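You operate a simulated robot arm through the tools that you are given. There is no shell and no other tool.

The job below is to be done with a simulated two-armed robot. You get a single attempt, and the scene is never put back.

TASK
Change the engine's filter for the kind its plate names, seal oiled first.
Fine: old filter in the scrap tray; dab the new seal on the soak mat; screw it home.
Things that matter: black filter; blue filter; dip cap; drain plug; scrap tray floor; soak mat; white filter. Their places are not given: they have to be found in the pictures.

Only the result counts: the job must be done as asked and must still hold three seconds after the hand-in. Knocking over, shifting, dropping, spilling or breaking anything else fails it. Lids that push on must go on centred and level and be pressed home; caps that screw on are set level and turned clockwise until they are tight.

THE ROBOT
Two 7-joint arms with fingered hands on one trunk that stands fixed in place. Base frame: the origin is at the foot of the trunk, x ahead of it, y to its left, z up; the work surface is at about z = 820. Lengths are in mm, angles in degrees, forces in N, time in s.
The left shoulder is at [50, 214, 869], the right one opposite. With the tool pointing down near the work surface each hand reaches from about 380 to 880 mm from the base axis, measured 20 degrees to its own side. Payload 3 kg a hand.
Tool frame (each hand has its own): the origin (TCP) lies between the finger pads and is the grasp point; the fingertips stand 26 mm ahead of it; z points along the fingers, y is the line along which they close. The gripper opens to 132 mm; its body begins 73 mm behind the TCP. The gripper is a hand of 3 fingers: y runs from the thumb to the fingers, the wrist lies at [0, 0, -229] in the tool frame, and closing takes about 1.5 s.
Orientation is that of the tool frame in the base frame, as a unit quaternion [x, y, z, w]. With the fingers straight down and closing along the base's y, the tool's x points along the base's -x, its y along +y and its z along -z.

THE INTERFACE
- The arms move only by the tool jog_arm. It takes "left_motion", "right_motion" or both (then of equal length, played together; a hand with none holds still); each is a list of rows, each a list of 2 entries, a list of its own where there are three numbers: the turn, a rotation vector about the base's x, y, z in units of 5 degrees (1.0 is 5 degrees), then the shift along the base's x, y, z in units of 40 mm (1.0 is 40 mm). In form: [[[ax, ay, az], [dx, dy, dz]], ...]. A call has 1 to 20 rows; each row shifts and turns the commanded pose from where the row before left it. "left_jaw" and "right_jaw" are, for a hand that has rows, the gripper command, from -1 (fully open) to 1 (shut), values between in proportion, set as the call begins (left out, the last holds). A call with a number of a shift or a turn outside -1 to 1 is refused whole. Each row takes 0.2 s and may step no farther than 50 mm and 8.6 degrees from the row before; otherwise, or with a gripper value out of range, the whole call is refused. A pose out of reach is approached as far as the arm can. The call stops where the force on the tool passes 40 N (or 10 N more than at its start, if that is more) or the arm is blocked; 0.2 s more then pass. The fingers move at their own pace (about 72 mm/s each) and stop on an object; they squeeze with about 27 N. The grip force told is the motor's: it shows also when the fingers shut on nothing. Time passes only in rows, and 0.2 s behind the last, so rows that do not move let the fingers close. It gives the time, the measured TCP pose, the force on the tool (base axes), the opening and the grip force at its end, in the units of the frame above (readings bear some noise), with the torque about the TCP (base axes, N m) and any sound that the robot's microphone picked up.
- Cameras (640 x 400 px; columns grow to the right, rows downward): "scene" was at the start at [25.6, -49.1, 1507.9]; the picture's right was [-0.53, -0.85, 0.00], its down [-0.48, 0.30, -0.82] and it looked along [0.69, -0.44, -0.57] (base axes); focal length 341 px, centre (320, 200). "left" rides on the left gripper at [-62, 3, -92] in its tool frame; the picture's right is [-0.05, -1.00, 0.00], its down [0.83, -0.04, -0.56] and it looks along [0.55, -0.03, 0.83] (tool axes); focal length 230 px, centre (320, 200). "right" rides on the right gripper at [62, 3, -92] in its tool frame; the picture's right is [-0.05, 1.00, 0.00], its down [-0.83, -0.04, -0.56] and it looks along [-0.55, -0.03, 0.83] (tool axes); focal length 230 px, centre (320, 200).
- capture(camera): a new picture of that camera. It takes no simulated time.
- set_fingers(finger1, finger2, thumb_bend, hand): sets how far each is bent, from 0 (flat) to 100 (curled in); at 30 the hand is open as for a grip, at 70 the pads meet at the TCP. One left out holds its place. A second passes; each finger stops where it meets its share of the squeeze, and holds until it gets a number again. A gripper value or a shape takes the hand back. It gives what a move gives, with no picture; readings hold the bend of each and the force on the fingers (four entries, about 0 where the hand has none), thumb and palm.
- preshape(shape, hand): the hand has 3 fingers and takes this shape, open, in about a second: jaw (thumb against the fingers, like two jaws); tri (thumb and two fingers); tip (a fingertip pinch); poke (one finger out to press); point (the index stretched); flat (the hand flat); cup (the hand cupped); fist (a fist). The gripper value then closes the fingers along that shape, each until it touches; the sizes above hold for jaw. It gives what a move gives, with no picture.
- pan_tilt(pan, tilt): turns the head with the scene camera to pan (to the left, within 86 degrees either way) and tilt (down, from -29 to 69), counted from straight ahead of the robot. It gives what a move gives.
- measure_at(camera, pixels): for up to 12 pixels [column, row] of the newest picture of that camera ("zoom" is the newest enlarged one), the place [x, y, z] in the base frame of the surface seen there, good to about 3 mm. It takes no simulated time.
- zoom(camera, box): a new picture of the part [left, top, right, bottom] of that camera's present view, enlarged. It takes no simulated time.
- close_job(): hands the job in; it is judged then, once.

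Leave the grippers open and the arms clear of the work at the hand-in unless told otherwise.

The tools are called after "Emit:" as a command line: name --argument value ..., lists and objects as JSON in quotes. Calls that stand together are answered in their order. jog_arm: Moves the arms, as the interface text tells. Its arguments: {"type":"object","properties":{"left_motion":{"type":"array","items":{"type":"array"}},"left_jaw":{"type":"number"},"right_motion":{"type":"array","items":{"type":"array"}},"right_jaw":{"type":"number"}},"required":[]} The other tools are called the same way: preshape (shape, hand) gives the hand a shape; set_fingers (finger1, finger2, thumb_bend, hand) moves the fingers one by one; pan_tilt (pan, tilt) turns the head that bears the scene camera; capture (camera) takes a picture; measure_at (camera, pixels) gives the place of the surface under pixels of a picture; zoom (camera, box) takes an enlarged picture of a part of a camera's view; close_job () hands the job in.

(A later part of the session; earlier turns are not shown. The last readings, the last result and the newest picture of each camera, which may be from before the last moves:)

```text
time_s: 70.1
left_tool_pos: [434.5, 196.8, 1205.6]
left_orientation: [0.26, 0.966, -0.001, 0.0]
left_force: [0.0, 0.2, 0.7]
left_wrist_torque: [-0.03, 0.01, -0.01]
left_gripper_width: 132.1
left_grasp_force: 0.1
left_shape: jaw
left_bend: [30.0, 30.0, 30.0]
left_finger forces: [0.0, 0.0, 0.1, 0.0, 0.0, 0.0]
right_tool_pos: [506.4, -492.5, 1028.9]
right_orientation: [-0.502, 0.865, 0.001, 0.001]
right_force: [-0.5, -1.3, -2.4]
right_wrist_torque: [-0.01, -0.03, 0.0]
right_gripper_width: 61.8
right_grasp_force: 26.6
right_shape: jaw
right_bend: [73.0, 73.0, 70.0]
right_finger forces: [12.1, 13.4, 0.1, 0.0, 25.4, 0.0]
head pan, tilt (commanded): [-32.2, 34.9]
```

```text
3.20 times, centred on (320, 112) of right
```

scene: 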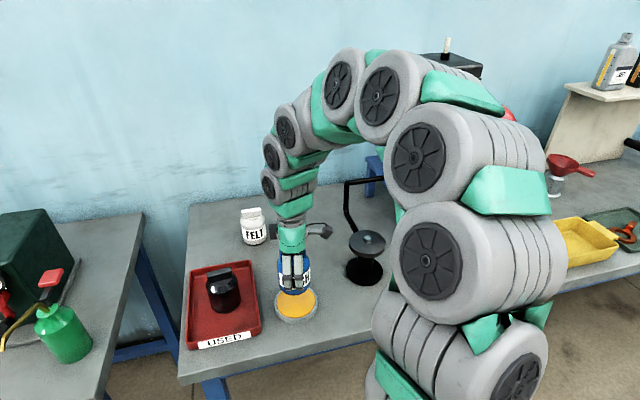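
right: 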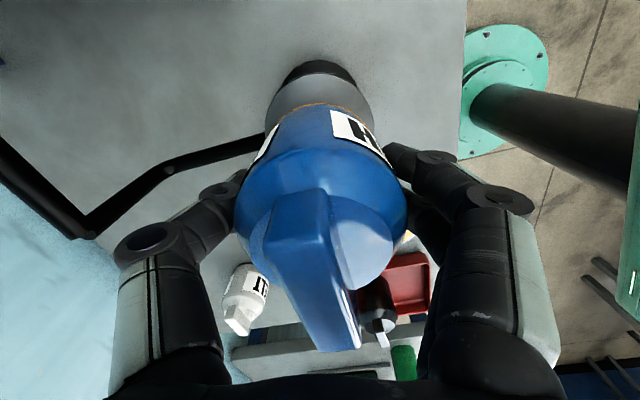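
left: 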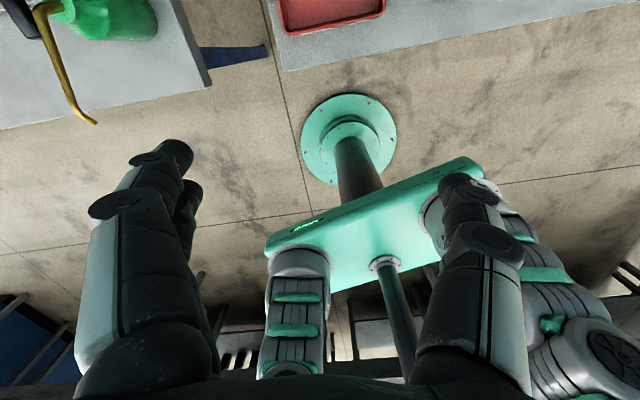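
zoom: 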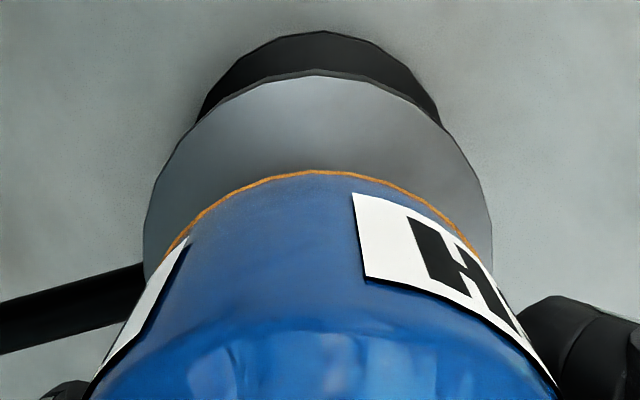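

Both views agree to about 1 mm (scene axis: filter 368.9 vs stub 367.6 px at their own depths, the same line). I'll nudge (+0.5,-0.3) mm and lower 31 mm, to just above the stub top.

Emit:
jog_arm --right_motion '[[[0, 0, 0], [0.0125, -0.0075, -0.3]], [[0, 0, 0], [0, 0, -0.3]], [[0, 0, 0], [0, 0, -0.175]], [[0, 0, 0], [0, 0, 0]]]'

Emit:
zoom --camera "scene" --box '[340, 210, 400, 260]'

Emit:
zoom --camera "right" --box '[220, 50, 420, 175]'

```text
time_s: 71.1
left_tool_pos: [435.1, 195.8, 1205.0]
left_orientation: [0.259, 0.966, 0.0, 0.001]
left_force: [0.3, -0.5, -0.1]
left_wrist_torque: [-0.01, 0.01, 0.01]
left_gripper_width: 132.2
left_grasp_force: 0.1
left_shape: jaw
left_bend: [30.0, 30.0, 30.0]
left_finger forces: [0.0, 0.1, 0.1, 0.0, 0.0, 0.0]
right_tool_pos: [506.1, -491.6, 999.4]
right_orientation: [-0.503, 0.865, 0.0, 0.001]
right_force: [0.3, 0.0, -0.9]
right_wrist_torque: [-0.01, 0.01, 0.0]
right_gripper_width: 61.3
right_grasp_force: 27.0
right_shape: jaw
right_bend: [73.0, 73.0, 70.0]
right_finger forces: [12.1, 13.5, 0.0, 0.0, 25.2, 0.1]
head pan, tilt (commanded): [-32.2, 34.9]
```

```text
8.00 times, centred on (370, 235) of scene
```

zoom: 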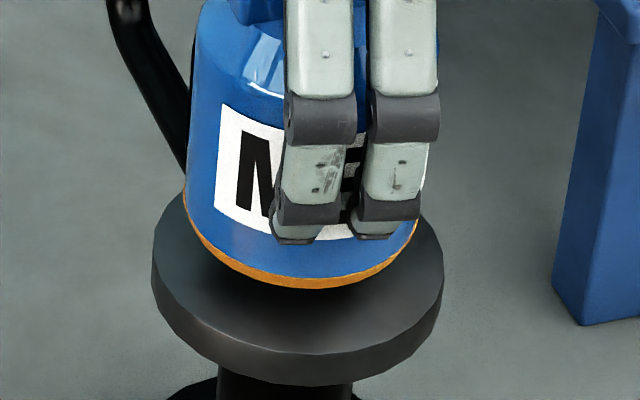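

```text
3.20 times, centred on (320, 112) of right
```

zoom: 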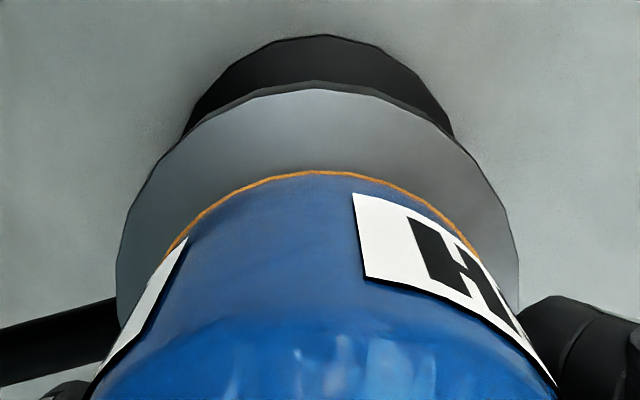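

Aligned within about 1 mm in both views. I'll lower 6 mm gently over the stub and read the force.

Emit:
jog_arm --right_motion '[[[0, 0, 0], [0, 0, -0.05]], [[0, 0, 0], [0, 0, -0.05]], [[0, 0, 0], [0, 0, -0.05]], [[0, 0, 0], [0, 0, 0]]]'

```text
time_s: 72.1
left_tool_pos: [434.0, 197.3, 1204.8]
left_orientation: [0.26, 0.966, 0.0, 0.0]
left_force: [-0.2, -0.3, -0.3]
left_wrist_torque: [0.01, 0.02, -0.01]
left_gripper_width: 132.0
left_grasp_force: 0.2
left_shape: jaw
left_bend: [30.0, 30.0, 30.0]
left_finger forces: [0.1, 0.1, 0.1, 0.0, 0.0, 0.0]
right_tool_pos: [506.7, -491.2, 992.4]
right_orientation: [-0.504, 0.864, 0.001, 0.0]
right_force: [-0.2, 0.2, -3.3]
right_wrist_torque: [0.02, 0.01, 0.01]
right_gripper_width: 61.7
right_grasp_force: 26.9
right_shape: jaw
right_bend: [73.0, 73.0, 70.0]
right_finger forces: [12.0, 13.5, 0.1, 0.1, 25.3, 0.1]
head pan, tilt (commanded): [-32.2, 34.9]
```

Still free at -3.3 N, so the stub is entering the filter. I'll lower 5 mm more in 1 mm steps.

Emit:
jog_arm --right_motion '[[[0, 0, 0], [0, 0, -0.025]], [[0, 0, 0], [0, 0, -0.025]], [[0, 0, 0], [0, 0, -0.025]], [[0, 0, 0], [0, 0, -0.025]], [[0, 0, 0], [0, 0, -0.025]], [[0, 0, 0], [0, 0, 0]]]'

```text
time_s: 73.5
left_tool_pos: [434.9, 195.7, 1205.5]
left_orientation: [0.26, 0.966, -0.001, 0.0]
left_force: [0.0, 0.5, -0.3]
left_wrist_torque: [0.03, 0.01, -0.03]
left_gripper_width: 131.9
left_grasp_force: 0.0
left_shape: jaw
left_bend: [30.0, 30.0, 30.0]
left_finger forces: [0.0, 0.1, 0.0, 0.0, 0.0, 0.1]
right_tool_pos: [508.3, -494.5, 986.7]
right_orientation: [-0.502, 0.865, 0.0, 0.001]
right_force: [1.0, -8.3, -1.4]
right_wrist_torque: [-0.11, 0.08, -0.02]
right_gripper_width: 61.5
right_grasp_force: 26.9
right_shape: jaw
right_bend: [73.0, 73.0, 70.0]
right_finger forces: [12.8, 12.1, 0.0, 0.1, 28.6, 0.1]
head pan, tilt (commanded): [-32.2, 34.9]
```

A side force (+1,-8.3) appeared and the TCP shifted toward (508,-494), so the stub seems to have caught and is centring the filter. I'll hold a moment and read again.

Emit:
jog_arm --right_motion '[[[0, 0, 0], [0, 0, 0]], [[0, 0, 0], [0, 0, 0]]]'

Emit:
zoom --camera "scene" --box '[340, 190, 400, 260]'

Emit:
capture --camera "right"

```text
time_s: 74.1
left_tool_pos: [433.9, 195.7, 1204.9]
left_orientation: [0.259, 0.966, -0.001, 0.0]
left_force: [-0.1, 0.1, 1.3]
left_wrist_torque: [-0.01, 0.0, -0.04]
left_gripper_width: 132.0
left_grasp_force: 0.0
left_shape: jaw
left_bend: [30.0, 30.0, 30.0]
left_finger forces: [0.0, 0.0, 0.0, 0.0, 0.1, 0.0]
right_tool_pos: [505.4, -492.5, 987.3]
right_orientation: [-0.502, 0.865, 0.0, 0.0]
right_force: [-1.5, -11.3, -1.3]
right_wrist_torque: [-0.18, 0.01, -0.04]
right_gripper_width: 61.7
right_grasp_force: 26.9
right_shape: jaw
right_bend: [73.0, 73.0, 70.0]
right_finger forces: [13.3, 12.1, 0.1, 0.1, 28.9, 0.0]
head pan, tilt (commanded): [-32.2, 34.9]
```

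```text
5.71 times, centred on (370, 225) of scene
```

zoom: 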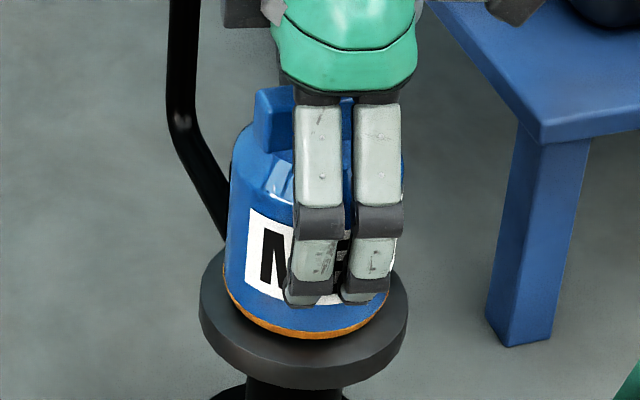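

```text
taken
```

right: 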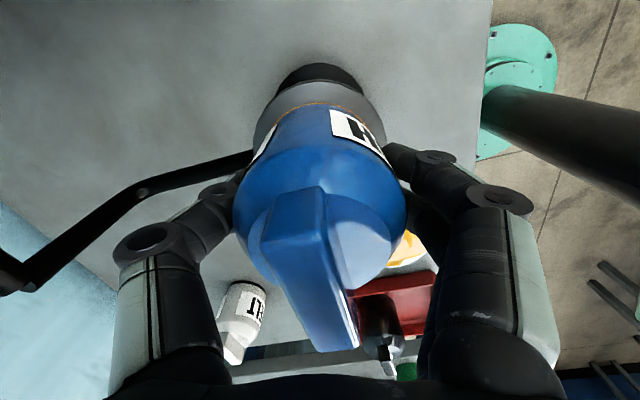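

The steady side force is (-1.5,-11.3) N. I'll ease it by moving -1 mm in y.

Emit:
jog_arm --right_motion '[[[0, 0, 0], [-0.003, -0.026, 0]], [[0, 0, 0], [0, 0, 0]], [[0, 0, 0], [0, 0, 0]]]'

```text
time_s: 74.9
left_tool_pos: [433.5, 196.8, 1206.3]
left_orientation: [0.259, 0.966, 0.0, 0.0]
left_force: [-0.4, 0.4, 0.1]
left_wrist_torque: [0.02, 0.0, -0.01]
left_gripper_width: 131.9
left_grasp_force: 0.0
left_shape: jaw
left_bend: [30.0, 30.0, 30.0]
left_finger forces: [0.0, 0.0, 0.0, 0.0, 0.0, 0.0]
right_tool_pos: [507.4, -492.5, 985.6]
right_orientation: [-0.503, 0.864, 0.0, 0.001]
right_force: [-5.2, -5.6, -2.0]
right_wrist_torque: [-0.06, 0.11, 0.0]
right_gripper_width: 61.4
right_grasp_force: 27.1
right_shape: jaw
right_bend: [73.0, 73.0, 70.0]
right_finger forces: [14.5, 13.9, 0.1, 0.0, 26.2, 0.0]
head pan, tilt (commanded): [-32.2, 34.9]
```

Force dropped to (-5,-5.6). I'll ease (-0.5,-0.5) mm and then start turning clockwise 24 degrees with the matching descent.

Emit:
jog_arm --right_motion '[[[0, 0, 0], [-0.013, -0.013, 0]], [[0, 0, -0.8], [0, 0, -0.0019]], [[0, 0, -0.8], [0, 0, -0.0019]], [[0, 0, -0.8], [0, 0, -0.0019]], [[0, 0, -0.8], [0, 0, -0.0019]], [[0, 0, -0.8], [0, 0, -0.0019]], [[0, 0, -0.8], [0, 0, -0.0019]], [[0, 0, 0], [0, 0, 0]]]'

Emit:
capture --camera "right"

```text
time_s: 76.7
left_tool_pos: [434.8, 197.2, 1206.3]
left_orientation: [0.259, 0.966, 0.0, -0.001]
left_force: [0.5, 0.0, 0.3]
left_wrist_torque: [0.0, 0.04, 0.01]
left_gripper_width: 132.0
left_grasp_force: 0.0
left_shape: jaw
left_bend: [30.0, 30.0, 30.0]
left_finger forces: [0.1, 0.1, 0.0, 0.0, 0.0, 0.0]
right_tool_pos: [505.7, -493.5, 985.5]
right_orientation: [-0.312, 0.95, 0.001, 0.001]
right_force: [1.0, 6.3, -0.7]
right_wrist_torque: [0.17, 0.02, -0.02]
right_gripper_width: 61.7
right_grasp_force: 27.2
right_shape: jaw
right_bend: [73.0, 73.0, 70.0]
right_finger forces: [13.2, 15.1, 0.0, 0.0, 24.2, 0.0]
head pan, tilt (commanded): [-32.2, 34.9]
```

```text
taken
```

right: 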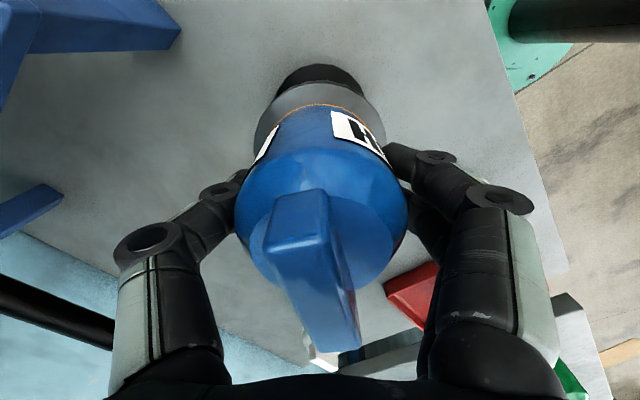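

Turning works without slip. I'll correct y by +0.5 mm, add 0.5 mm of downward bias, and continue 40 degrees clockwise.

Emit:
jog_arm --right_motion '[[[0, 0, 0], [0.002, 0.014, -0.0125]], [[0, 0, -0.8], [0, 0, -0.0019]], [[0, 0, -0.8], [0, 0, -0.0019]], [[0, 0, -0.8], [0, 0, -0.0019]], [[0, 0, -0.8], [0, 0, -0.0019]], [[0, 0, -0.8], [0, 0, -0.0019]], [[0, 0, -0.8], [0, 0, -0.0019]], [[0, 0, -0.8], [0, 0, -0.0019]], [[0, 0, -0.8], [0, 0, -0.0019]], [[0, 0, -0.8], [0, 0, -0.0019]], [[0, 0, -0.8], [0, 0, -0.0019]], [[0, 0, 0], [0, 0, 0]]]'

```text
time_s: 79.3
left_tool_pos: [434.7, 196.7, 1204.9]
left_orientation: [0.26, 0.966, 0.0, 0.0]
left_force: [-0.5, 0.0, -0.2]
left_wrist_torque: [0.03, 0.04, -0.01]
left_gripper_width: 132.0
left_grasp_force: 0.0
left_shape: jaw
left_bend: [30.0, 30.0, 30.0]
left_finger forces: [0.1, 0.0, 0.0, 0.1, 0.0, 0.0]
right_tool_pos: [506.4, -492.3, 984.8]
right_orientation: [0.033, 0.999, -0.001, 0.0]
right_force: [-4.8, 6.4, 1.0]
right_wrist_torque: [0.19, 0.06, 0.04]
right_gripper_width: 61.7
right_grasp_force: 27.0
right_shape: jaw
right_bend: [73.0, 73.0, 70.0]
right_finger forces: [15.7, 15.2, 0.1, 0.0, 24.0, 0.0]
head pan, tilt (commanded): [-32.2, 34.9]
```

Light support (+1 N), side force (-4.8,+6.4). I'll correct (-0.45,+0.6) mm and go 48 degrees further clockwise.

Emit:
jog_arm --right_motion '[[[0, 0, 0], [-0.011, 0.015, 0]], [[0, 0, -0.8], [0, 0, -0.0019]], [[0, 0, -0.8], [0, 0, -0.0019]], [[0, 0, -0.8], [0, 0, -0.0019]], [[0, 0, -0.8], [0, 0, -0.0019]], [[0, 0, -0.8], [0, 0, -0.0019]], [[0, 0, -0.8], [0, 0, -0.0019]], [[0, 0, -0.8], [0, 0, -0.0019]], [[0, 0, -0.8], [0, 0, -0.0019]], [[0, 0, -0.8], [0, 0, -0.0019]], [[0, 0, -0.8], [0, 0, -0.0019]], [[0, 0, -0.8], [0, 0, -0.0019]], [[0, 0, -0.8], [0, 0, -0.0019]], [[0, 0, 0], [0, 0, 0]]]'

Emit:
capture --camera "right"

```text
time_s: 82.3
left_tool_pos: [434.5, 197.2, 1205.6]
left_orientation: [0.26, 0.966, 0.0, 0.0]
left_force: [-1.9, -0.2, 1.0]
left_wrist_torque: [0.02, 0.01, 0.01]
left_gripper_width: 131.8
left_grasp_force: 0.1
left_shape: jaw
left_bend: [30.0, 30.0, 30.0]
left_finger forces: [0.0, 0.0, 0.0, 0.1, 0.1, 0.0]
right_tool_pos: [505.4, -492.8, 983.8]
right_orientation: [0.435, 0.9, 0.0, 0.001]
right_force: [-3.9, 20.2, 4.3]
right_wrist_torque: [0.41, 0.02, 0.04]
right_gripper_width: 61.7
right_grasp_force: 27.2
right_shape: jaw
right_bend: [73.0, 73.0, 70.0]
right_finger forces: [18.0, 16.0, 0.0, 0.0, 23.2, 0.0]
head pan, tilt (commanded): [-32.2, 34.9]
```

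```text
taken
```

right: 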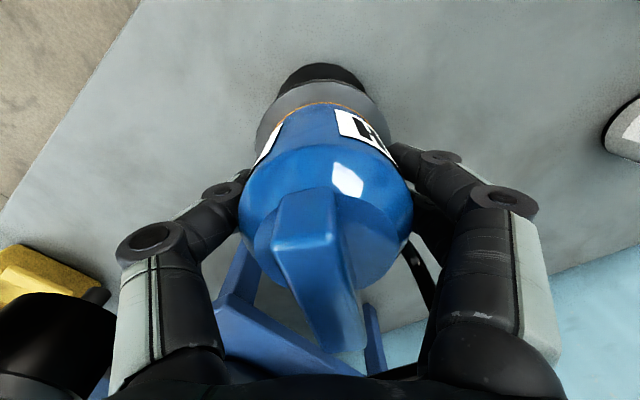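

The side force grew to +20 N in y. I'll correct (-0.3,+1.8) mm and continue in a shorter step of 32 degrees.

Emit:
jog_arm --right_motion '[[[0, 0, 0], [-0.008, 0.045, 0]], [[0, 0, -0.8], [0, 0, -0.0019]], [[0, 0, -0.8], [0, 0, -0.0019]], [[0, 0, -0.8], [0, 0, -0.0019]], [[0, 0, -0.8], [0, 0, -0.0019]], [[0, 0, -0.8], [0, 0, -0.0019]], [[0, 0, -0.8], [0, 0, -0.0019]], [[0, 0, -0.8], [0, 0, -0.0019]], [[0, 0, -0.8], [0, 0, -0.0019]], [[0, 0, 0], [0, 0, 0]]]'

```text
time_s: 84.5
left_tool_pos: [434.6, 198.0, 1205.7]
left_orientation: [0.26, 0.966, 0.0, 0.0]
left_force: [-0.2, 0.2, -1.0]
left_wrist_torque: [0.0, 0.01, 0.0]
left_gripper_width: 131.8
left_grasp_force: 0.0
left_shape: jaw
left_bend: [30.0, 30.0, 30.0]
left_finger forces: [0.0, 0.0, 0.1, 0.1, 0.0, 0.1]
right_tool_pos: [505.6, -490.3, 982.0]
right_orientation: [0.667, 0.745, -0.001, 0.001]
right_force: [8.1, 4.2, 3.1]
right_wrist_torque: [0.09, -0.26, 0.01]
right_gripper_width: 61.5
right_grasp_force: 26.9
right_shape: jaw
right_bend: [73.0, 73.0, 70.0]
right_finger forces: [16.1, 16.3, 0.0, 0.0, 22.7, 0.0]
head pan, tilt (commanded): [-32.2, 34.9]
```

Yaw -84, forces (8,4,3). I'll correct (+0.7,+0.4) mm and go 36 degrees more clockwise, to about -120.

Emit:
jog_arm --right_motion '[[[0, 0, 0], [0.018, 0.01, 0]], [[0, 0, -0.8], [0.002, 0, -0.0019]], [[0, 0, -0.8], [0.002, 0, -0.0019]], [[0, 0, -0.8], [0.002, 0, -0.0019]], [[0, 0, -0.8], [0.002, 0, -0.0019]], [[0, 0, -0.8], [0.002, 0, -0.0019]], [[0, 0, -0.8], [0.002, 0, -0.0019]], [[0, 0, -0.8], [0.002, 0, -0.0019]], [[0, 0, -0.8], [0.002, 0, -0.0019]], [[0, 0, -0.8], [0.002, 0, -0.0019]], [[0, 0, 0], [0, 0, 0]]]'

Emit:
capture --camera "right"

Emit:
zoom --camera "scene" --box '[340, 190, 400, 260]'

```text
time_s: 86.9
left_tool_pos: [433.5, 196.4, 1206.3]
left_orientation: [0.259, 0.966, -0.001, 0.0]
left_force: [-0.1, -0.1, 0.3]
left_wrist_torque: [-0.01, 0.01, 0.01]
left_gripper_width: 132.0
left_grasp_force: 0.0
left_shape: jaw
left_bend: [30.0, 30.0, 30.0]
left_finger forces: [0.0, 0.0, 0.0, 0.0, 0.0, 0.0]
right_tool_pos: [506.0, -488.9, 981.0]
right_orientation: [0.865, 0.502, 0.0, 0.0]
right_force: [1.9, 7.7, 3.5]
right_wrist_torque: [0.1, -0.08, 0.08]
right_gripper_width: 61.8
right_grasp_force: 26.8
right_shape: jaw
right_bend: [73.0, 73.0, 70.0]
right_finger forces: [14.3, 13.2, 0.1, 0.0, 28.0, 0.1]
head pan, tilt (commanded): [-32.2, 34.9]
```

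```text
taken
```

right: 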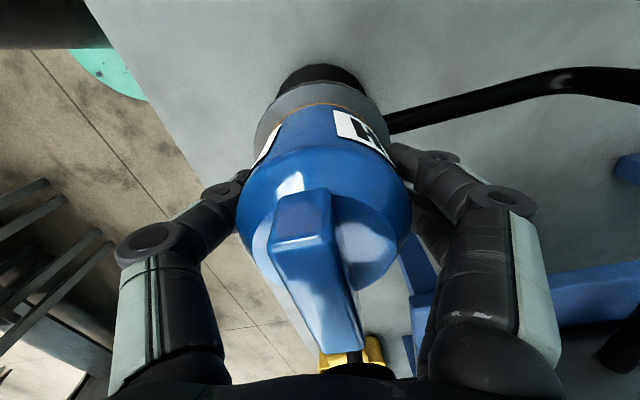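

```text
5.71 times, centred on (370, 225) of scene
```

zoom: 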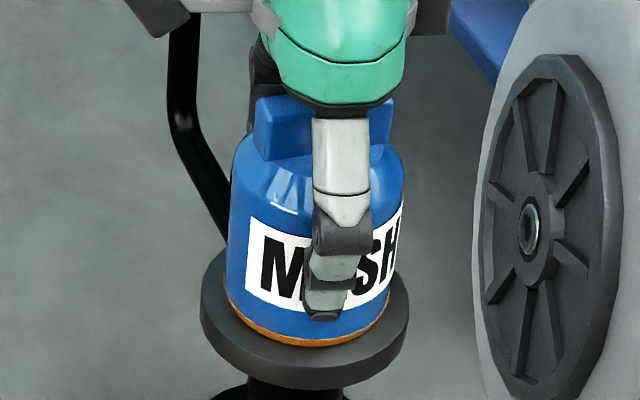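

The filter has turned 180 degrees with the hand and the gap to the flange is shrinking, with little torque yet. I'll ease the side force (+0.2,+0.7 mm) and open to regrip.

Emit:
jog_arm --right_motion '[[[0, 0, 0], [0.005, 0.018, 0]], [[0, 0, 0], [0, 0, 0]]]'

Emit:
jog_arm --right_motion '[[[0, 0, 0], [0, 0, 0]], [[0, 0, 0], [0, 0, 0]], [[0, 0, 0], [0, 0, 0]], [[0, 0, 0], [0, 0, 0]], [[0, 0, 0], [0, 0, 0]], [[0, 0, 0], [0, 0, 0]]]' --right_jaw -0.7

Emit:
capture --camera "right"

Emit:
zoom --camera "scene" --box '[340, 190, 400, 260]'

```text
time_s: 87.5
left_tool_pos: [434.9, 196.6, 1206.0]
left_orientation: [0.259, 0.966, 0.0, 0.001]
left_force: [-0.3, 0.0, 0.1]
left_wrist_torque: [0.0, 0.02, 0.04]
left_gripper_width: 131.9
left_grasp_force: 0.1
left_shape: jaw
left_bend: [30.0, 30.0, 30.0]
left_finger forces: [0.0, 0.1, 0.0, 0.0, 0.0, 0.1]
right_tool_pos: [507.9, -489.3, 980.6]
right_orientation: [0.865, 0.503, -0.002, 0.001]
right_force: [1.4, 3.9, 2.0]
right_wrist_torque: [-0.01, -0.09, 0.06]
right_gripper_width: 61.7
right_grasp_force: 27.2
right_shape: jaw
right_bend: [73.0, 73.0, 70.0]
right_finger forces: [14.0, 13.9, 0.1, 0.0, 26.9, 0.1]
head pan, tilt (commanded): [-32.2, 34.9]
```

```text
time_s: 88.9
left_tool_pos: [434.1, 197.4, 1205.9]
left_orientation: [0.261, 0.965, -0.001, 0.0]
left_force: [-0.2, -0.8, -0.1]
left_wrist_torque: [0.01, 0.02, -0.01]
left_gripper_width: 132.1
left_grasp_force: 0.1
left_shape: jaw
left_bend: [30.0, 30.0, 30.0]
left_finger forces: [0.0, 0.1, 0.0, 0.0, 0.0, 0.0]
right_tool_pos: [506.0, -489.6, 981.8]
right_orientation: [0.864, 0.503, -0.001, 0.001]
right_force: [-0.5, -0.7, 0.1]
right_wrist_torque: [-0.03, -0.01, -0.01]
right_gripper_width: 111.9
right_grasp_force: 0.2
right_shape: jaw
right_bend: [54.0, 54.0, 50.0]
right_finger forces: [0.0, 0.0, 0.0, 0.1, 0.1, 0.0]
head pan, tilt (commanded): [-32.2, 34.9]
```

```text
taken
```

right: 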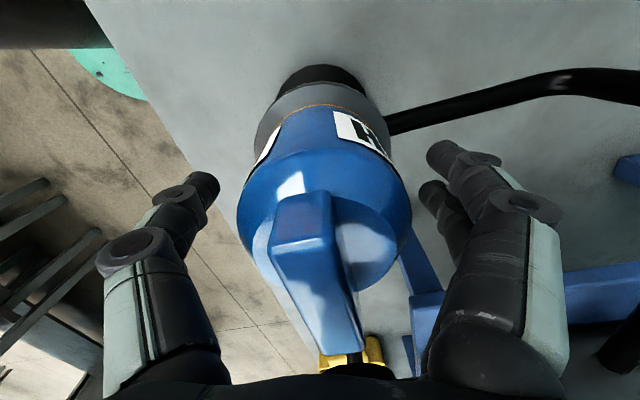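

```text
5.71 times, centred on (370, 225) of scene
```

zoom: 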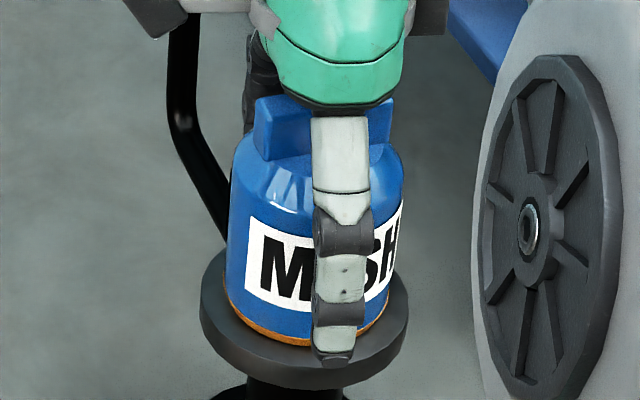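

It's released and the filter stays put. From the two opposite grips, the true axis in TCP terms is about (506.2,-491.3). I'll move there and turn the open hand back counterclockwise by 180 degrees.

Emit:
jog_arm --right_motion '[[[0, 0, 1], [-0.01, -0.05, 0]], [[0, 0, 1], [0, 0, 0]], [[0, 0, 1], [0, 0, 0]], [[0, 0, 1], [0, 0, 0]], [[0, 0, 1], [0, 0, 0]], [[0, 0, 1], [0, 0, 0]], [[0, 0, 1], [0, 0, 0]], [[0, 0, 1], [0, 0, 0]], [[0, 0, 1], [0, 0, 0]], [[0, 0, 1], [0, 0, 0]], [[0, 0, 1], [0, 0, 0]], [[0, 0, 1], [0, 0, 0]], [[0, 0, 1], [0, 0, 0]], [[0, 0, 1], [0, 0, 0]], [[0, 0, 1], [0, 0, 0]], [[0, 0, 1], [0, 0, 0]], [[0, 0, 1], [0, 0, 0]], [[0, 0, 1], [0, 0, 0]], [[0, 0, 1], [0, 0, 0]], [[0, 0, 1], [0, 0, 0]]]'

Emit:
jog_arm --right_motion '[[[0, 0, 1], [0, 0, 0]], [[0, 0, 1], [0, 0, 0]], [[0, 0, 1], [0, 0, 0]], [[0, 0, 1], [0, 0, 0]], [[0, 0, 1], [0, 0, 0]], [[0, 0, 1], [0, 0, 0]], [[0, 0, 1], [0, 0, 0]], [[0, 0, 1], [0, 0, 0]], [[0, 0, 1], [0, 0, 0]], [[0, 0, 1], [0, 0, 0]], [[0, 0, 1], [0, 0, 0]], [[0, 0, 1], [0, 0, 0]], [[0, 0, 1], [0, 0, 0]], [[0, 0, 1], [0, 0, 0]], [[0, 0, 1], [0, 0, 0]], [[0, 0, 1], [0, 0, 0]], [[0, 0, 0], [0, 0, 0]]]'

Emit:
capture --camera "right"

Emit:
zoom --camera "scene" --box '[340, 190, 400, 260]'

```text
time_s: 93.1
left_tool_pos: [434.4, 197.3, 1205.1]
left_orientation: [0.26, 0.966, 0.001, 0.0]
left_force: [0.2, -0.3, 0.1]
left_wrist_torque: [0.0, 0.03, -0.01]
left_gripper_width: 132.2
left_grasp_force: 0.0
left_shape: jaw
left_bend: [30.0, 30.0, 30.0]
left_finger forces: [0.0, 0.0, 0.0, 0.1, 0.0, 0.1]
right_tool_pos: [506.3, -491.4, 982.0]
right_orientation: [0.169, 0.986, 0.0, 0.0]
right_force: [0.3, 0.1, -0.4]
right_wrist_torque: [0.0, -0.01, -0.01]
right_gripper_width: 111.9
right_grasp_force: 0.0
right_shape: jaw
right_bend: [54.0, 54.0, 50.0]
right_finger forces: [0.1, 0.0, 0.0, 0.1, 0.0, 0.1]
head pan, tilt (commanded): [-32.2, 34.9]
```

```text
time_s: 96.7
left_tool_pos: [433.8, 196.8, 1205.0]
left_orientation: [0.259, 0.966, 0.0, -0.001]
left_force: [-0.1, 0.1, 0.3]
left_wrist_torque: [0.0, 0.02, -0.03]
left_gripper_width: 131.8
left_grasp_force: 0.0
left_shape: jaw
left_bend: [30.0, 30.0, 30.0]
left_finger forces: [0.0, 0.2, 0.0, 0.0, 0.0, 0.0]
right_tool_pos: [507.0, -492.2, 983.0]
right_orientation: [-0.504, 0.864, 0.001, 0.001]
right_force: [0.6, 0.0, 0.0]
right_wrist_torque: [-0.01, -0.02, -0.02]
right_gripper_width: 112.0
right_grasp_force: 0.1
right_shape: jaw
right_bend: [54.0, 54.0, 50.0]
right_finger forces: [0.0, 0.0, 0.0, 0.0, 0.0, 0.0]
head pan, tilt (commanded): [-32.2, 34.9]
```

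```text
taken
```

right: 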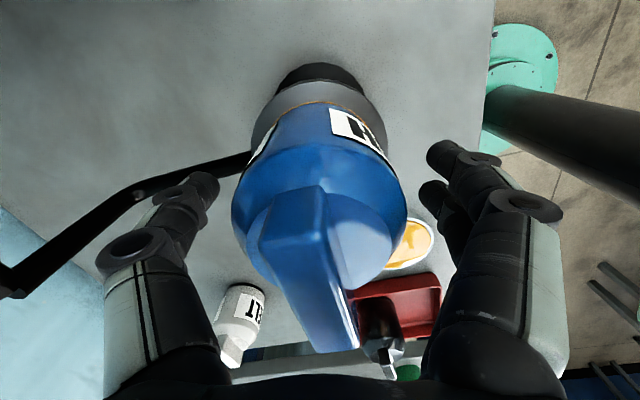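

```text
5.71 times, centred on (370, 225) of scene
```

zoom: 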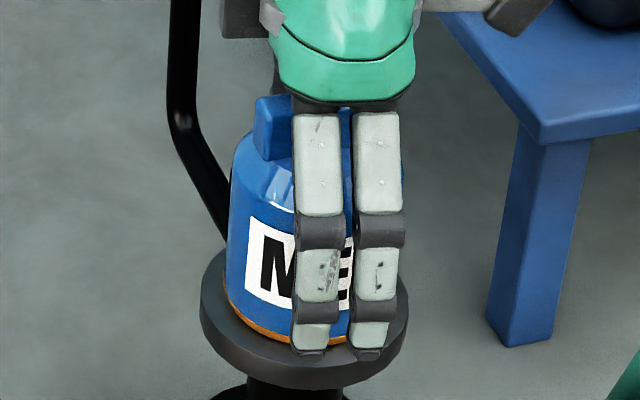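

Centred (body from 231 to 407 px, centre 319). Closing for the second turn.

Emit:
jog_arm --right_motion '[[[0, 0, 0], [0, 0, 0]], [[0, 0, 0], [0, 0, 0]], [[0, 0, 0], [0, 0, 0]], [[0, 0, 0], [0, 0, 0]], [[0, 0, 0], [0, 0, 0]], [[0, 0, 0], [0, 0, 0]], [[0, 0, 0], [0, 0, 0]]]' --right_jaw 1

```text
time_s: 98.3
left_tool_pos: [433.9, 196.1, 1205.1]
left_orientation: [0.26, 0.966, 0.0, 0.0]
left_force: [-0.7, -0.1, 0.1]
left_wrist_torque: [0.0, -0.02, 0.05]
left_gripper_width: 132.3
left_grasp_force: 0.1
left_shape: jaw
left_bend: [30.0, 30.0, 30.0]
left_finger forces: [0.0, 0.0, 0.1, 0.0, 0.0, 0.0]
right_tool_pos: [507.4, -491.6, 981.6]
right_orientation: [-0.503, 0.864, 0.0, 0.001]
right_force: [-1.0, -1.7, -0.1]
right_wrist_torque: [-0.04, 0.07, 0.08]
right_gripper_width: 61.9
right_grasp_force: 27.4
right_shape: jaw
right_bend: [73.0, 73.0, 70.0]
right_finger forces: [12.4, 12.4, 0.1, 0.0, 24.5, 0.0]
head pan, tilt (commanded): [-32.2, 34.9]
```

Gripped with tiny side forces. Turning clockwise 40 degrees with the descent.

Emit:
jog_arm --right_motion '[[[0, 0, -0.8], [0, 0, -0.0019]], [[0, 0, -0.8], [0, 0, -0.0019]], [[0, 0, -0.8], [0, 0, -0.0019]], [[0, 0, -0.8], [0, 0, -0.0019]], [[0, 0, -0.8], [0, 0, -0.0019]], [[0, 0, -0.8], [0, 0, -0.0019]], [[0, 0, -0.8], [0, 0, -0.0019]], [[0, 0, -0.8], [0, 0, -0.0019]], [[0, 0, -0.8], [0, 0, -0.0019]], [[0, 0, -0.8], [0, 0, -0.0019]], [[0, 0, 0], [0, 0, 0]]]'

```text
time_s: 100.7
left_tool_pos: [434.9, 197.7, 1206.3]
left_orientation: [0.26, 0.966, 0.0, 0.001]
left_force: [-0.8, -0.3, 0.9]
left_wrist_torque: [-0.01, 0.0, 0.02]
left_gripper_width: 131.8
left_grasp_force: 0.2
left_shape: jaw
left_bend: [30.0, 30.0, 30.0]
left_finger forces: [0.1, 0.0, 0.1, 0.1, 0.0, 0.0]
right_tool_pos: [508.4, -491.1, 981.2]
right_orientation: [-0.176, 0.984, 0.0, 0.001]
right_force: [-5.7, -6.2, 0.5]
right_wrist_torque: [-0.07, 0.14, 0.71]
right_gripper_width: 62.0
right_grasp_force: 27.2
right_shape: jaw
right_bend: [73.0, 73.0, 70.0]
right_finger forces: [14.5, 10.2, 0.0, 0.1, 29.6, 0.0]
head pan, tilt (commanded): [-32.2, 34.9]
```

The torque about z rose to 0.71 Nm, so it's starting to tighten. I'll look at whether the filter slips in the hand and at the gap to the flange.

Emit:
capture --camera "right"

Emit:
zoom --camera "scene" --box '[340, 190, 400, 260]'

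```text
taken
```

right: 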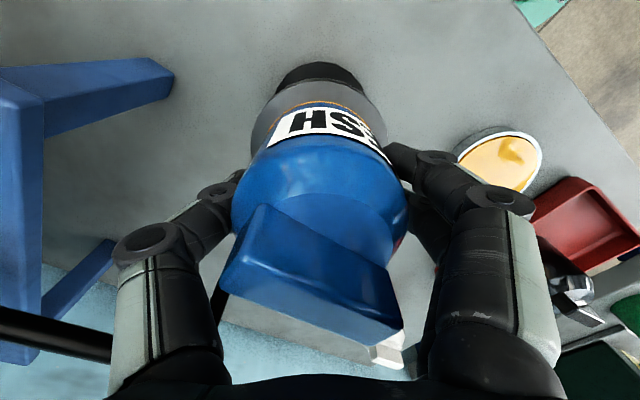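

```text
5.71 times, centred on (370, 225) of scene
```

zoom: 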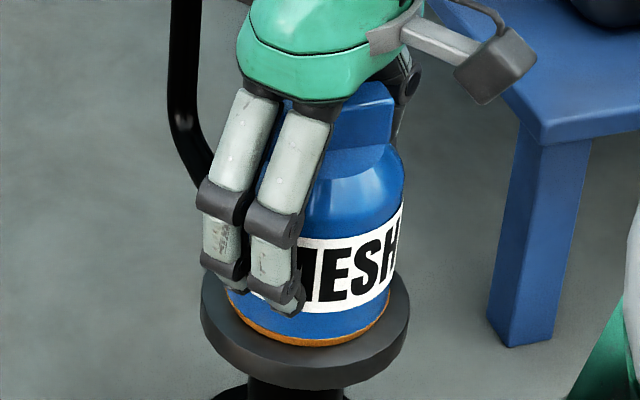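

The bar turned about 40 degrees relative to the hand while the label in the scene view stayed in place. So the filter itself is at a firm stop and the fingers slipped at about 0.7 Nm. I'll check how it's seated: zoom and measure the bar top, flange and lower rim.

Emit:
zoom --camera "scene" --box '[345, 195, 393, 225]'

Emit:
zoom --camera "scene" --box '[345, 225, 393, 255]'

```text
13.33 times, centred on (369, 210) of scene
```

zoom: 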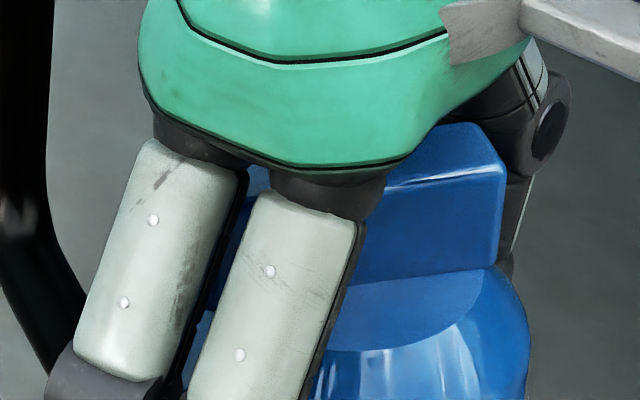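

```text
13.33 times, centred on (369, 240) of scene
```

zoom: 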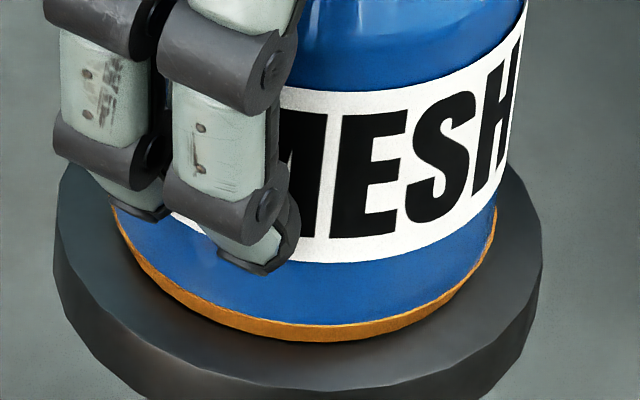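

I'll measure the seal's lower edge, the flange near it and the label in this zoom.

Emit:
measure_at --camera "zoom" --pixels '[[300, 330], [340, 330], [400, 320], [300, 355], [340, 352], [90, 260], [500, 290], [490, 240], [130, 235], [300, 300], [300, 340], [440, 340]]'

Emit:
zoom --camera "scene" --box '[345, 195, 393, 225]'

Emit:
measure_at --camera "zoom" --pixels '[[440, 160], [495, 160], [460, 135], [500, 170], [420, 185], [495, 260], [430, 270], [430, 310]]'

```text
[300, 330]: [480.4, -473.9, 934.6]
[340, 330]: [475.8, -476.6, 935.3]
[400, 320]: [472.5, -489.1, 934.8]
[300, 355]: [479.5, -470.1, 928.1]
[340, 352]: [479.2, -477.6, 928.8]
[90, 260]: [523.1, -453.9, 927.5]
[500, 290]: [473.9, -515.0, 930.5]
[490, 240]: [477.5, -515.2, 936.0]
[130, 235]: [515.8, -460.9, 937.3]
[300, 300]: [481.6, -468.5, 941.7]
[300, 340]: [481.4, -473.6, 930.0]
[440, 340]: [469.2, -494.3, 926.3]
```

```text
13.33 times, centred on (369, 210) of scene
```

zoom: 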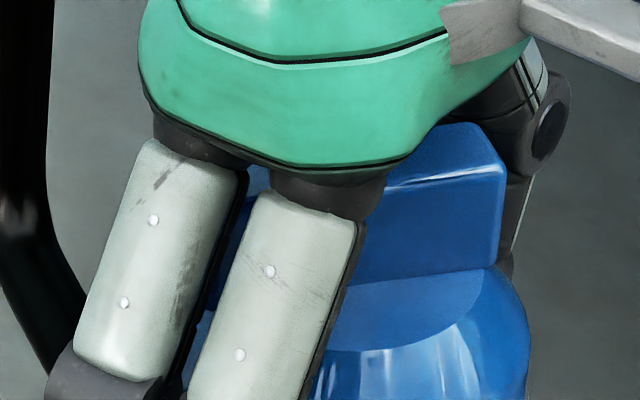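

```text
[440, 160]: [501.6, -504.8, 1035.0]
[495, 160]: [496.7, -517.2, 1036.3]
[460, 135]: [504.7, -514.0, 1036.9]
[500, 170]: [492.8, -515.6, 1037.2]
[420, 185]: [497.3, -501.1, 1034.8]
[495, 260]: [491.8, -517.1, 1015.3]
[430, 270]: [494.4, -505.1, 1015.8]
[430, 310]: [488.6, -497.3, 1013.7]
```

The blue bar's top is at z about 1036, the same as the old filter when seated, so it's at home height. To be sure it's tight I'll grip the bar itself, which holds by form and gives more torque. First I'll open and rise clear.

Emit:
jog_arm --right_motion '[[[0, 0, 0], [0, 0, 0]], [[0, 0, 0], [0, 0, 0]], [[0, 0, 0], [0, 0, 0]], [[0, 0, 0], [0, 0, 0]], [[0, 0, 0], [0, 0, 0]], [[0, 0, 0], [0, 0, 0]]]' --right_jaw -0.7

Emit:
jog_arm --right_motion '[[[0, 0, 0], [0, 0, 0.5]], [[0, 0, 0], [0, 0, 1]], [[0, 0, 0], [0, 0, 1]], [[0, 0, 0], [0, 0, 0.75]], [[0, 0, 0], [0, 0, 0]]]'

Emit:
capture --camera "right"

Emit:
zoom --camera "scene" --box '[340, 190, 400, 260]'

```text
time_s: 102.1
left_tool_pos: [433.9, 196.9, 1204.9]
left_orientation: [0.26, 0.966, 0.001, 0.0]
left_force: [0.1, 0.3, -0.7]
left_wrist_torque: [0.01, -0.03, 0.02]
left_gripper_width: 131.7
left_grasp_force: 0.1
left_shape: jaw
left_bend: [30.0, 30.0, 30.0]
left_finger forces: [0.1, 0.0, 0.0, 0.0, 0.0, 0.1]
right_tool_pos: [506.2, -492.3, 981.5]
right_orientation: [-0.177, 0.984, 0.0, 0.001]
right_force: [0.0, 0.2, 0.3]
right_wrist_torque: [-0.01, 0.01, 0.01]
right_gripper_width: 112.1
right_grasp_force: 0.0
right_shape: jaw
right_bend: [54.0, 54.0, 50.0]
right_finger forces: [0.1, 0.0, 0.1, 0.1, 0.0, 0.0]
head pan, tilt (commanded): [-32.2, 34.9]
```

```text
time_s: 103.3
left_tool_pos: [433.6, 195.8, 1205.9]
left_orientation: [0.26, 0.966, 0.0, -0.001]
left_force: [0.9, 0.6, 0.7]
left_wrist_torque: [-0.01, 0.02, 0.02]
left_gripper_width: 132.0
left_grasp_force: 0.0
left_shape: jaw
left_bend: [30.0, 30.0, 30.0]
left_finger forces: [0.1, 0.0, 0.1, 0.1, 0.1, 0.0]
right_tool_pos: [506.7, -490.9, 1109.9]
right_orientation: [-0.177, 0.984, 0.0, 0.001]
right_force: [1.0, -0.1, 0.9]
right_wrist_torque: [-0.01, -0.02, 0.01]
right_gripper_width: 112.0
right_grasp_force: 0.1
right_shape: jaw
right_bend: [54.0, 54.0, 50.0]
right_finger forces: [0.0, 0.0, 0.1, 0.0, 0.0, 0.0]
head pan, tilt (commanded): [-32.2, 34.9]
```

```text
taken
```

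right: 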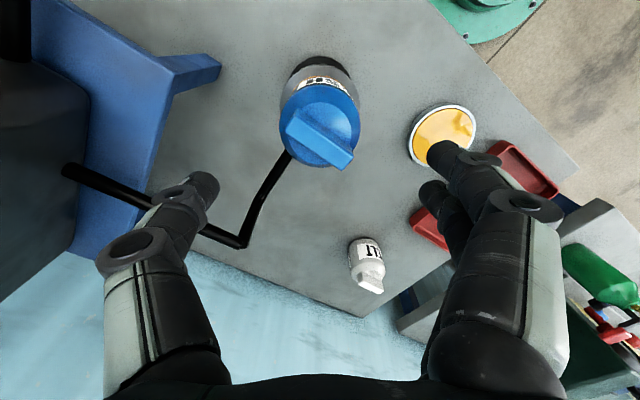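

```text
5.71 times, centred on (370, 225) of scene
```

zoom: 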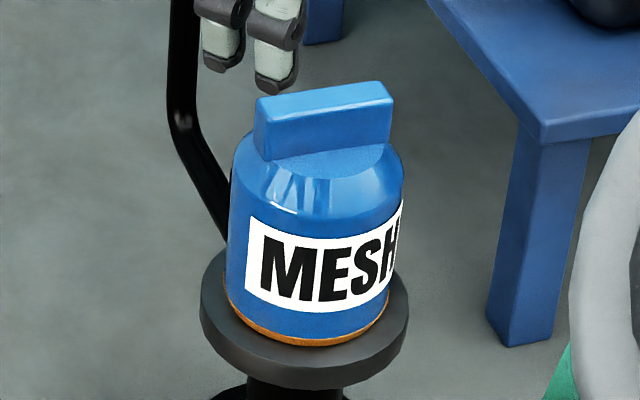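

Now the filter is unobstructed. I'll measure the bar's top corners for its exact direction and height.

Emit:
zoom --camera "scene" --box '[345, 200, 393, 230]'

```text
13.33 times, centred on (369, 215) of scene
```

zoom: 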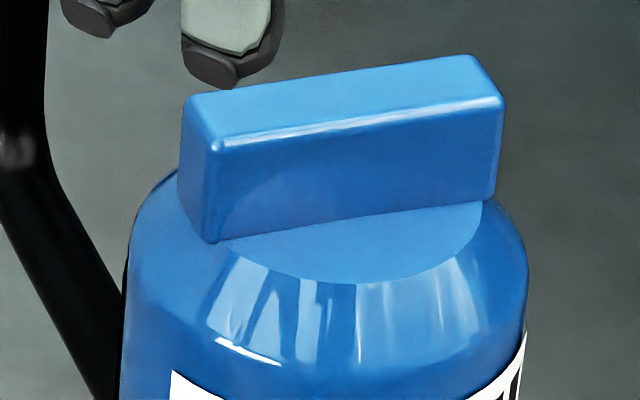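

Emit:
measure_at --camera "zoom" --pixels '[[190, 98], [214, 146], [470, 58], [500, 98], [345, 100], [214, 235], [492, 195], [355, 210], [130, 230], [525, 260], [340, 75], [350, 128]]'

Emit:
capture --camera "right"

Emit:
measure_at --camera "right" --pixels '[[290, 122], [299, 113], [352, 154], [341, 164], [321, 138], [307, 128], [335, 150]]'

```text
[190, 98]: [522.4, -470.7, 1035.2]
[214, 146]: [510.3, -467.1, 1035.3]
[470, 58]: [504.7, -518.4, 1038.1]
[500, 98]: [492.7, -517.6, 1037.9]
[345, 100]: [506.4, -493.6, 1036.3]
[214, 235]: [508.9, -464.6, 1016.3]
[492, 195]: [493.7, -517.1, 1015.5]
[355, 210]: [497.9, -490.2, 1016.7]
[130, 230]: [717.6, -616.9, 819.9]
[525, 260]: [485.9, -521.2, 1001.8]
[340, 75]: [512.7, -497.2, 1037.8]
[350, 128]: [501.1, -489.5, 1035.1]
```

```text
taken
```

right: 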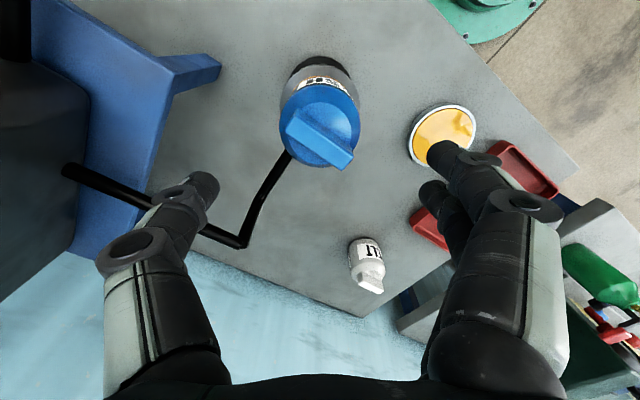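

```text
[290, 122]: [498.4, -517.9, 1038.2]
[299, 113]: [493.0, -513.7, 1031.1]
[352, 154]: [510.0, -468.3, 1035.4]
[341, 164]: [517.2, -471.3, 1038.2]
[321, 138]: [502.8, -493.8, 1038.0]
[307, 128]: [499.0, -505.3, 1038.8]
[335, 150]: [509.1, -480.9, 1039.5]
```

The bar line is at 70 degrees, centre (507.5,-493.5), top about 1036.6, the same place and height as the old filter. I'll turn the hand clockwise in the air to see how far beyond -120 the wrist can go. This is 100 degrees first.

Emit:
jog_arm --right_motion '[[[0, 0, -1], [0, 0, 0]], [[0, 0, -1], [0, 0, 0]], [[0, 0, -1], [0, 0, 0]], [[0, 0, -1], [0, 0, 0]], [[0, 0, -1], [0, 0, 0]], [[0, 0, -1], [0, 0, 0]], [[0, 0, -1], [0, 0, 0]], [[0, 0, -1], [0, 0, 0]], [[0, 0, -1], [0, 0, 0]], [[0, 0, -1], [0, 0, 0]], [[0, 0, -1], [0, 0, 0]], [[0, 0, -1], [0, 0, 0]], [[0, 0, -1], [0, 0, 0]], [[0, 0, -1], [0, 0, 0]], [[0, 0, -1], [0, 0, 0]], [[0, 0, -1], [0, 0, 0]], [[0, 0, -1], [0, 0, 0]], [[0, 0, -1], [0, 0, 0]], [[0, 0, -1], [0, 0, 0]], [[0, 0, -1], [0, 0, 0]]]'

Emit:
jog_arm --right_motion '[[[0, 0, -1], [0, 0, 0]], [[0, 0, -1], [0, 0, 0]], [[0, 0, -1], [0, 0, 0]], [[0, 0, -1], [0, 0, 0]], [[0, 0, -1], [0, 0, 0]], [[0, 0, -1], [0, 0, 0]], [[0, 0, -1], [0, 0, 0]], [[0, 0, -1], [0, 0, 0]], [[0, 0, -1], [0, 0, 0]], [[0, 0, -1], [0, 0, 0]], [[0, 0, -1], [0, 0, 0]], [[0, 0, -1], [0, 0, 0]]]'

```text
time_s: 107.5
left_tool_pos: [434.2, 196.4, 1205.7]
left_orientation: [0.26, 0.966, 0.0, 0.0]
left_force: [0.7, 0.0, -0.9]
left_wrist_torque: [0.0, 0.0, 0.0]
left_gripper_width: 131.6
left_grasp_force: 0.0
left_shape: jaw
left_bend: [30.0, 30.0, 30.0]
left_finger forces: [0.1, 0.1, 0.0, 0.0, 0.0, 0.0]
right_tool_pos: [506.3, -492.0, 1110.8]
right_orientation: [0.64, 0.768, -0.001, 0.001]
right_force: [-0.6, 0.3, 1.4]
right_wrist_torque: [0.04, 0.0, -0.02]
right_gripper_width: 112.0
right_grasp_force: 0.0
right_shape: jaw
right_bend: [54.0, 54.0, 50.0]
right_finger forces: [0.0, 0.0, 0.0, 0.0, 0.0, 0.1]
head pan, tilt (commanded): [-32.2, 34.9]
```

```text
time_s: 110.1
left_tool_pos: [434.6, 196.3, 1206.2]
left_orientation: [0.259, 0.966, 0.001, 0.0]
left_force: [0.2, -0.5, 0.4]
left_wrist_torque: [0.02, 0.01, -0.02]
left_gripper_width: 132.2
left_grasp_force: 0.2
left_shape: jaw
left_bend: [30.0, 30.0, 30.0]
left_finger forces: [0.1, 0.0, 0.1, 0.1, 0.0, 0.1]
right_tool_pos: [506.2, -491.0, 1110.2]
right_orientation: [0.939, 0.345, -0.002, 0.0]
right_force: [-0.3, -0.4, -0.4]
right_wrist_torque: [-0.01, -0.03, -0.01]
right_gripper_width: 112.0
right_grasp_force: 0.0
right_shape: jaw
right_bend: [54.0, 54.0, 50.0]
right_finger forces: [0.1, 0.0, 0.1, 0.1, 0.0, 0.0]
head pan, tilt (commanded): [-32.2, 34.9]
```

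The wrist reaches -140 without trouble. Now I'll turn back 30 degrees to yaw -110, so the jaws close square across the bar, and come down with the tips beside the bar (TCP z about 1047).

Emit:
jog_arm --right_motion '[[[0, 0, 1], [0, 0, 0]], [[0, 0, 1], [0, 0, 0]], [[0, 0, 1], [0, 0, 0]], [[0, 0, 1], [0, 0, 0]], [[0, 0, 1], [0, 0, 0]], [[0, 0, 1], [0, 0, 0]], [[0, 0, 0], [0, 0, -0.6]], [[0, 0, 0], [0, 0, -0.6]], [[0, 0, 0], [0, 0, -0.375]], [[0, 0, 0], [0, 0, 0]]]'

Emit:
capture --camera "right"

Emit:
zoom --camera "scene" --box '[320, 160, 410, 250]'

```text
time_s: 112.3
left_tool_pos: [434.9, 196.7, 1205.5]
left_orientation: [0.259, 0.966, 0.0, 0.0]
left_force: [0.1, 0.0, -0.4]
left_wrist_torque: [-0.01, 0.01, 0.01]
left_gripper_width: 132.0
left_grasp_force: 0.1
left_shape: jaw
left_bend: [30.0, 30.0, 30.0]
left_finger forces: [0.0, 0.1, 0.0, 0.1, 0.0, 0.0]
right_tool_pos: [506.7, -491.7, 1049.7]
right_orientation: [0.817, 0.577, 0.0, 0.0]
right_force: [0.7, 0.3, 0.4]
right_wrist_torque: [0.0, 0.0, 0.0]
right_gripper_width: 112.1
right_grasp_force: 0.0
right_shape: jaw
right_bend: [54.0, 54.0, 50.0]
right_finger forces: [0.1, 0.1, 0.0, 0.0, 0.1, 0.1]
head pan, tilt (commanded): [-32.2, 34.9]
```

```text
taken
```

right: 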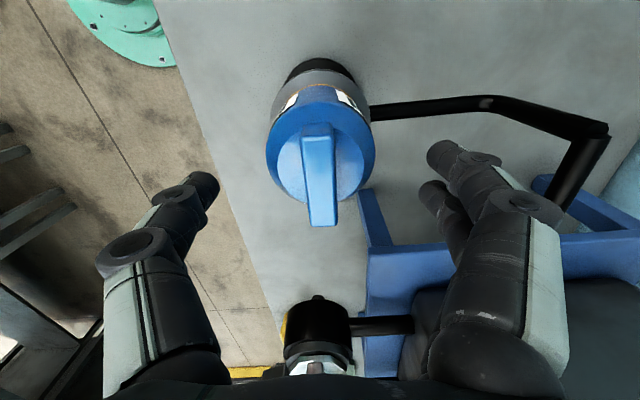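

```text
4.44 times, centred on (365, 205) of scene
```

zoom: 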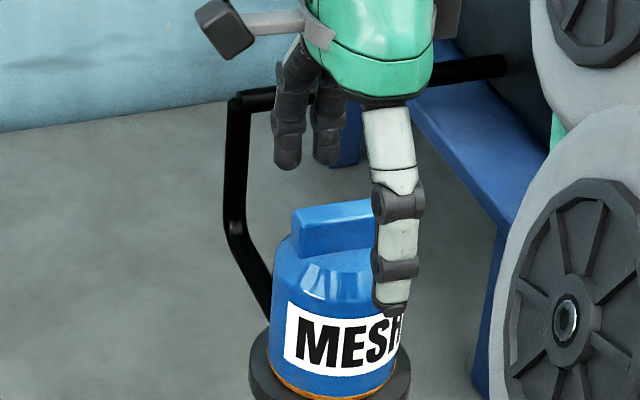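

The bar lies square between the jaws. I'll lower 3 mm more and close on it.

Emit:
jog_arm --right_motion '[[[0, 0, 0], [0, 0, -0.075]], [[0, 0, 0], [0, 0, 0]], [[0, 0, 0], [0, 0, 0]], [[0, 0, 0], [0, 0, 0]], [[0, 0, 0], [0, 0, 0]], [[0, 0, 0], [0, 0, 0]], [[0, 0, 0], [0, 0, 0]], [[0, 0, 0], [0, 0, 0]], [[0, 0, 0], [0, 0, 0]], [[0, 0, 0], [0, 0, 0]]]' --right_jaw 1

Emit:
capture --camera "right"

Emit:
zoom --camera "scene" --box '[320, 160, 410, 250]'

```text
time_s: 114.5
left_tool_pos: [436.0, 196.9, 1205.6]
left_orientation: [0.259, 0.966, 0.0, 0.0]
left_force: [-0.1, 0.0, -0.2]
left_wrist_torque: [-0.01, -0.01, 0.0]
left_gripper_width: 131.6
left_grasp_force: 0.1
left_shape: jaw
left_bend: [30.0, 30.0, 30.0]
left_finger forces: [0.0, 0.1, 0.0, 0.0, 0.0, 0.1]
right_tool_pos: [508.3, -490.2, 1046.4]
right_orientation: [0.817, 0.576, -0.001, 0.0]
right_force: [0.1, -1.5, -0.1]
right_wrist_torque: [-0.04, -0.04, 0.01]
right_gripper_width: 11.4
right_grasp_force: 27.1
right_shape: jaw
right_bend: [72.0, 72.0, 70.0]
right_finger forces: [12.2, 12.2, 0.0, 0.1, 23.7, 0.1]
head pan, tilt (commanded): [-32.2, 34.9]
```

```text
taken
```

right: 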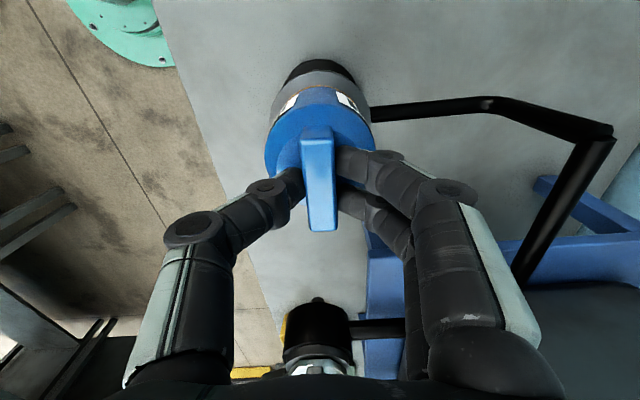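

```text
4.44 times, centred on (365, 205) of scene
```

zoom: 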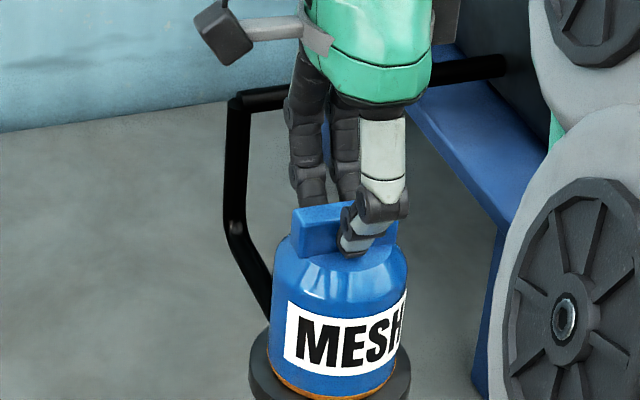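

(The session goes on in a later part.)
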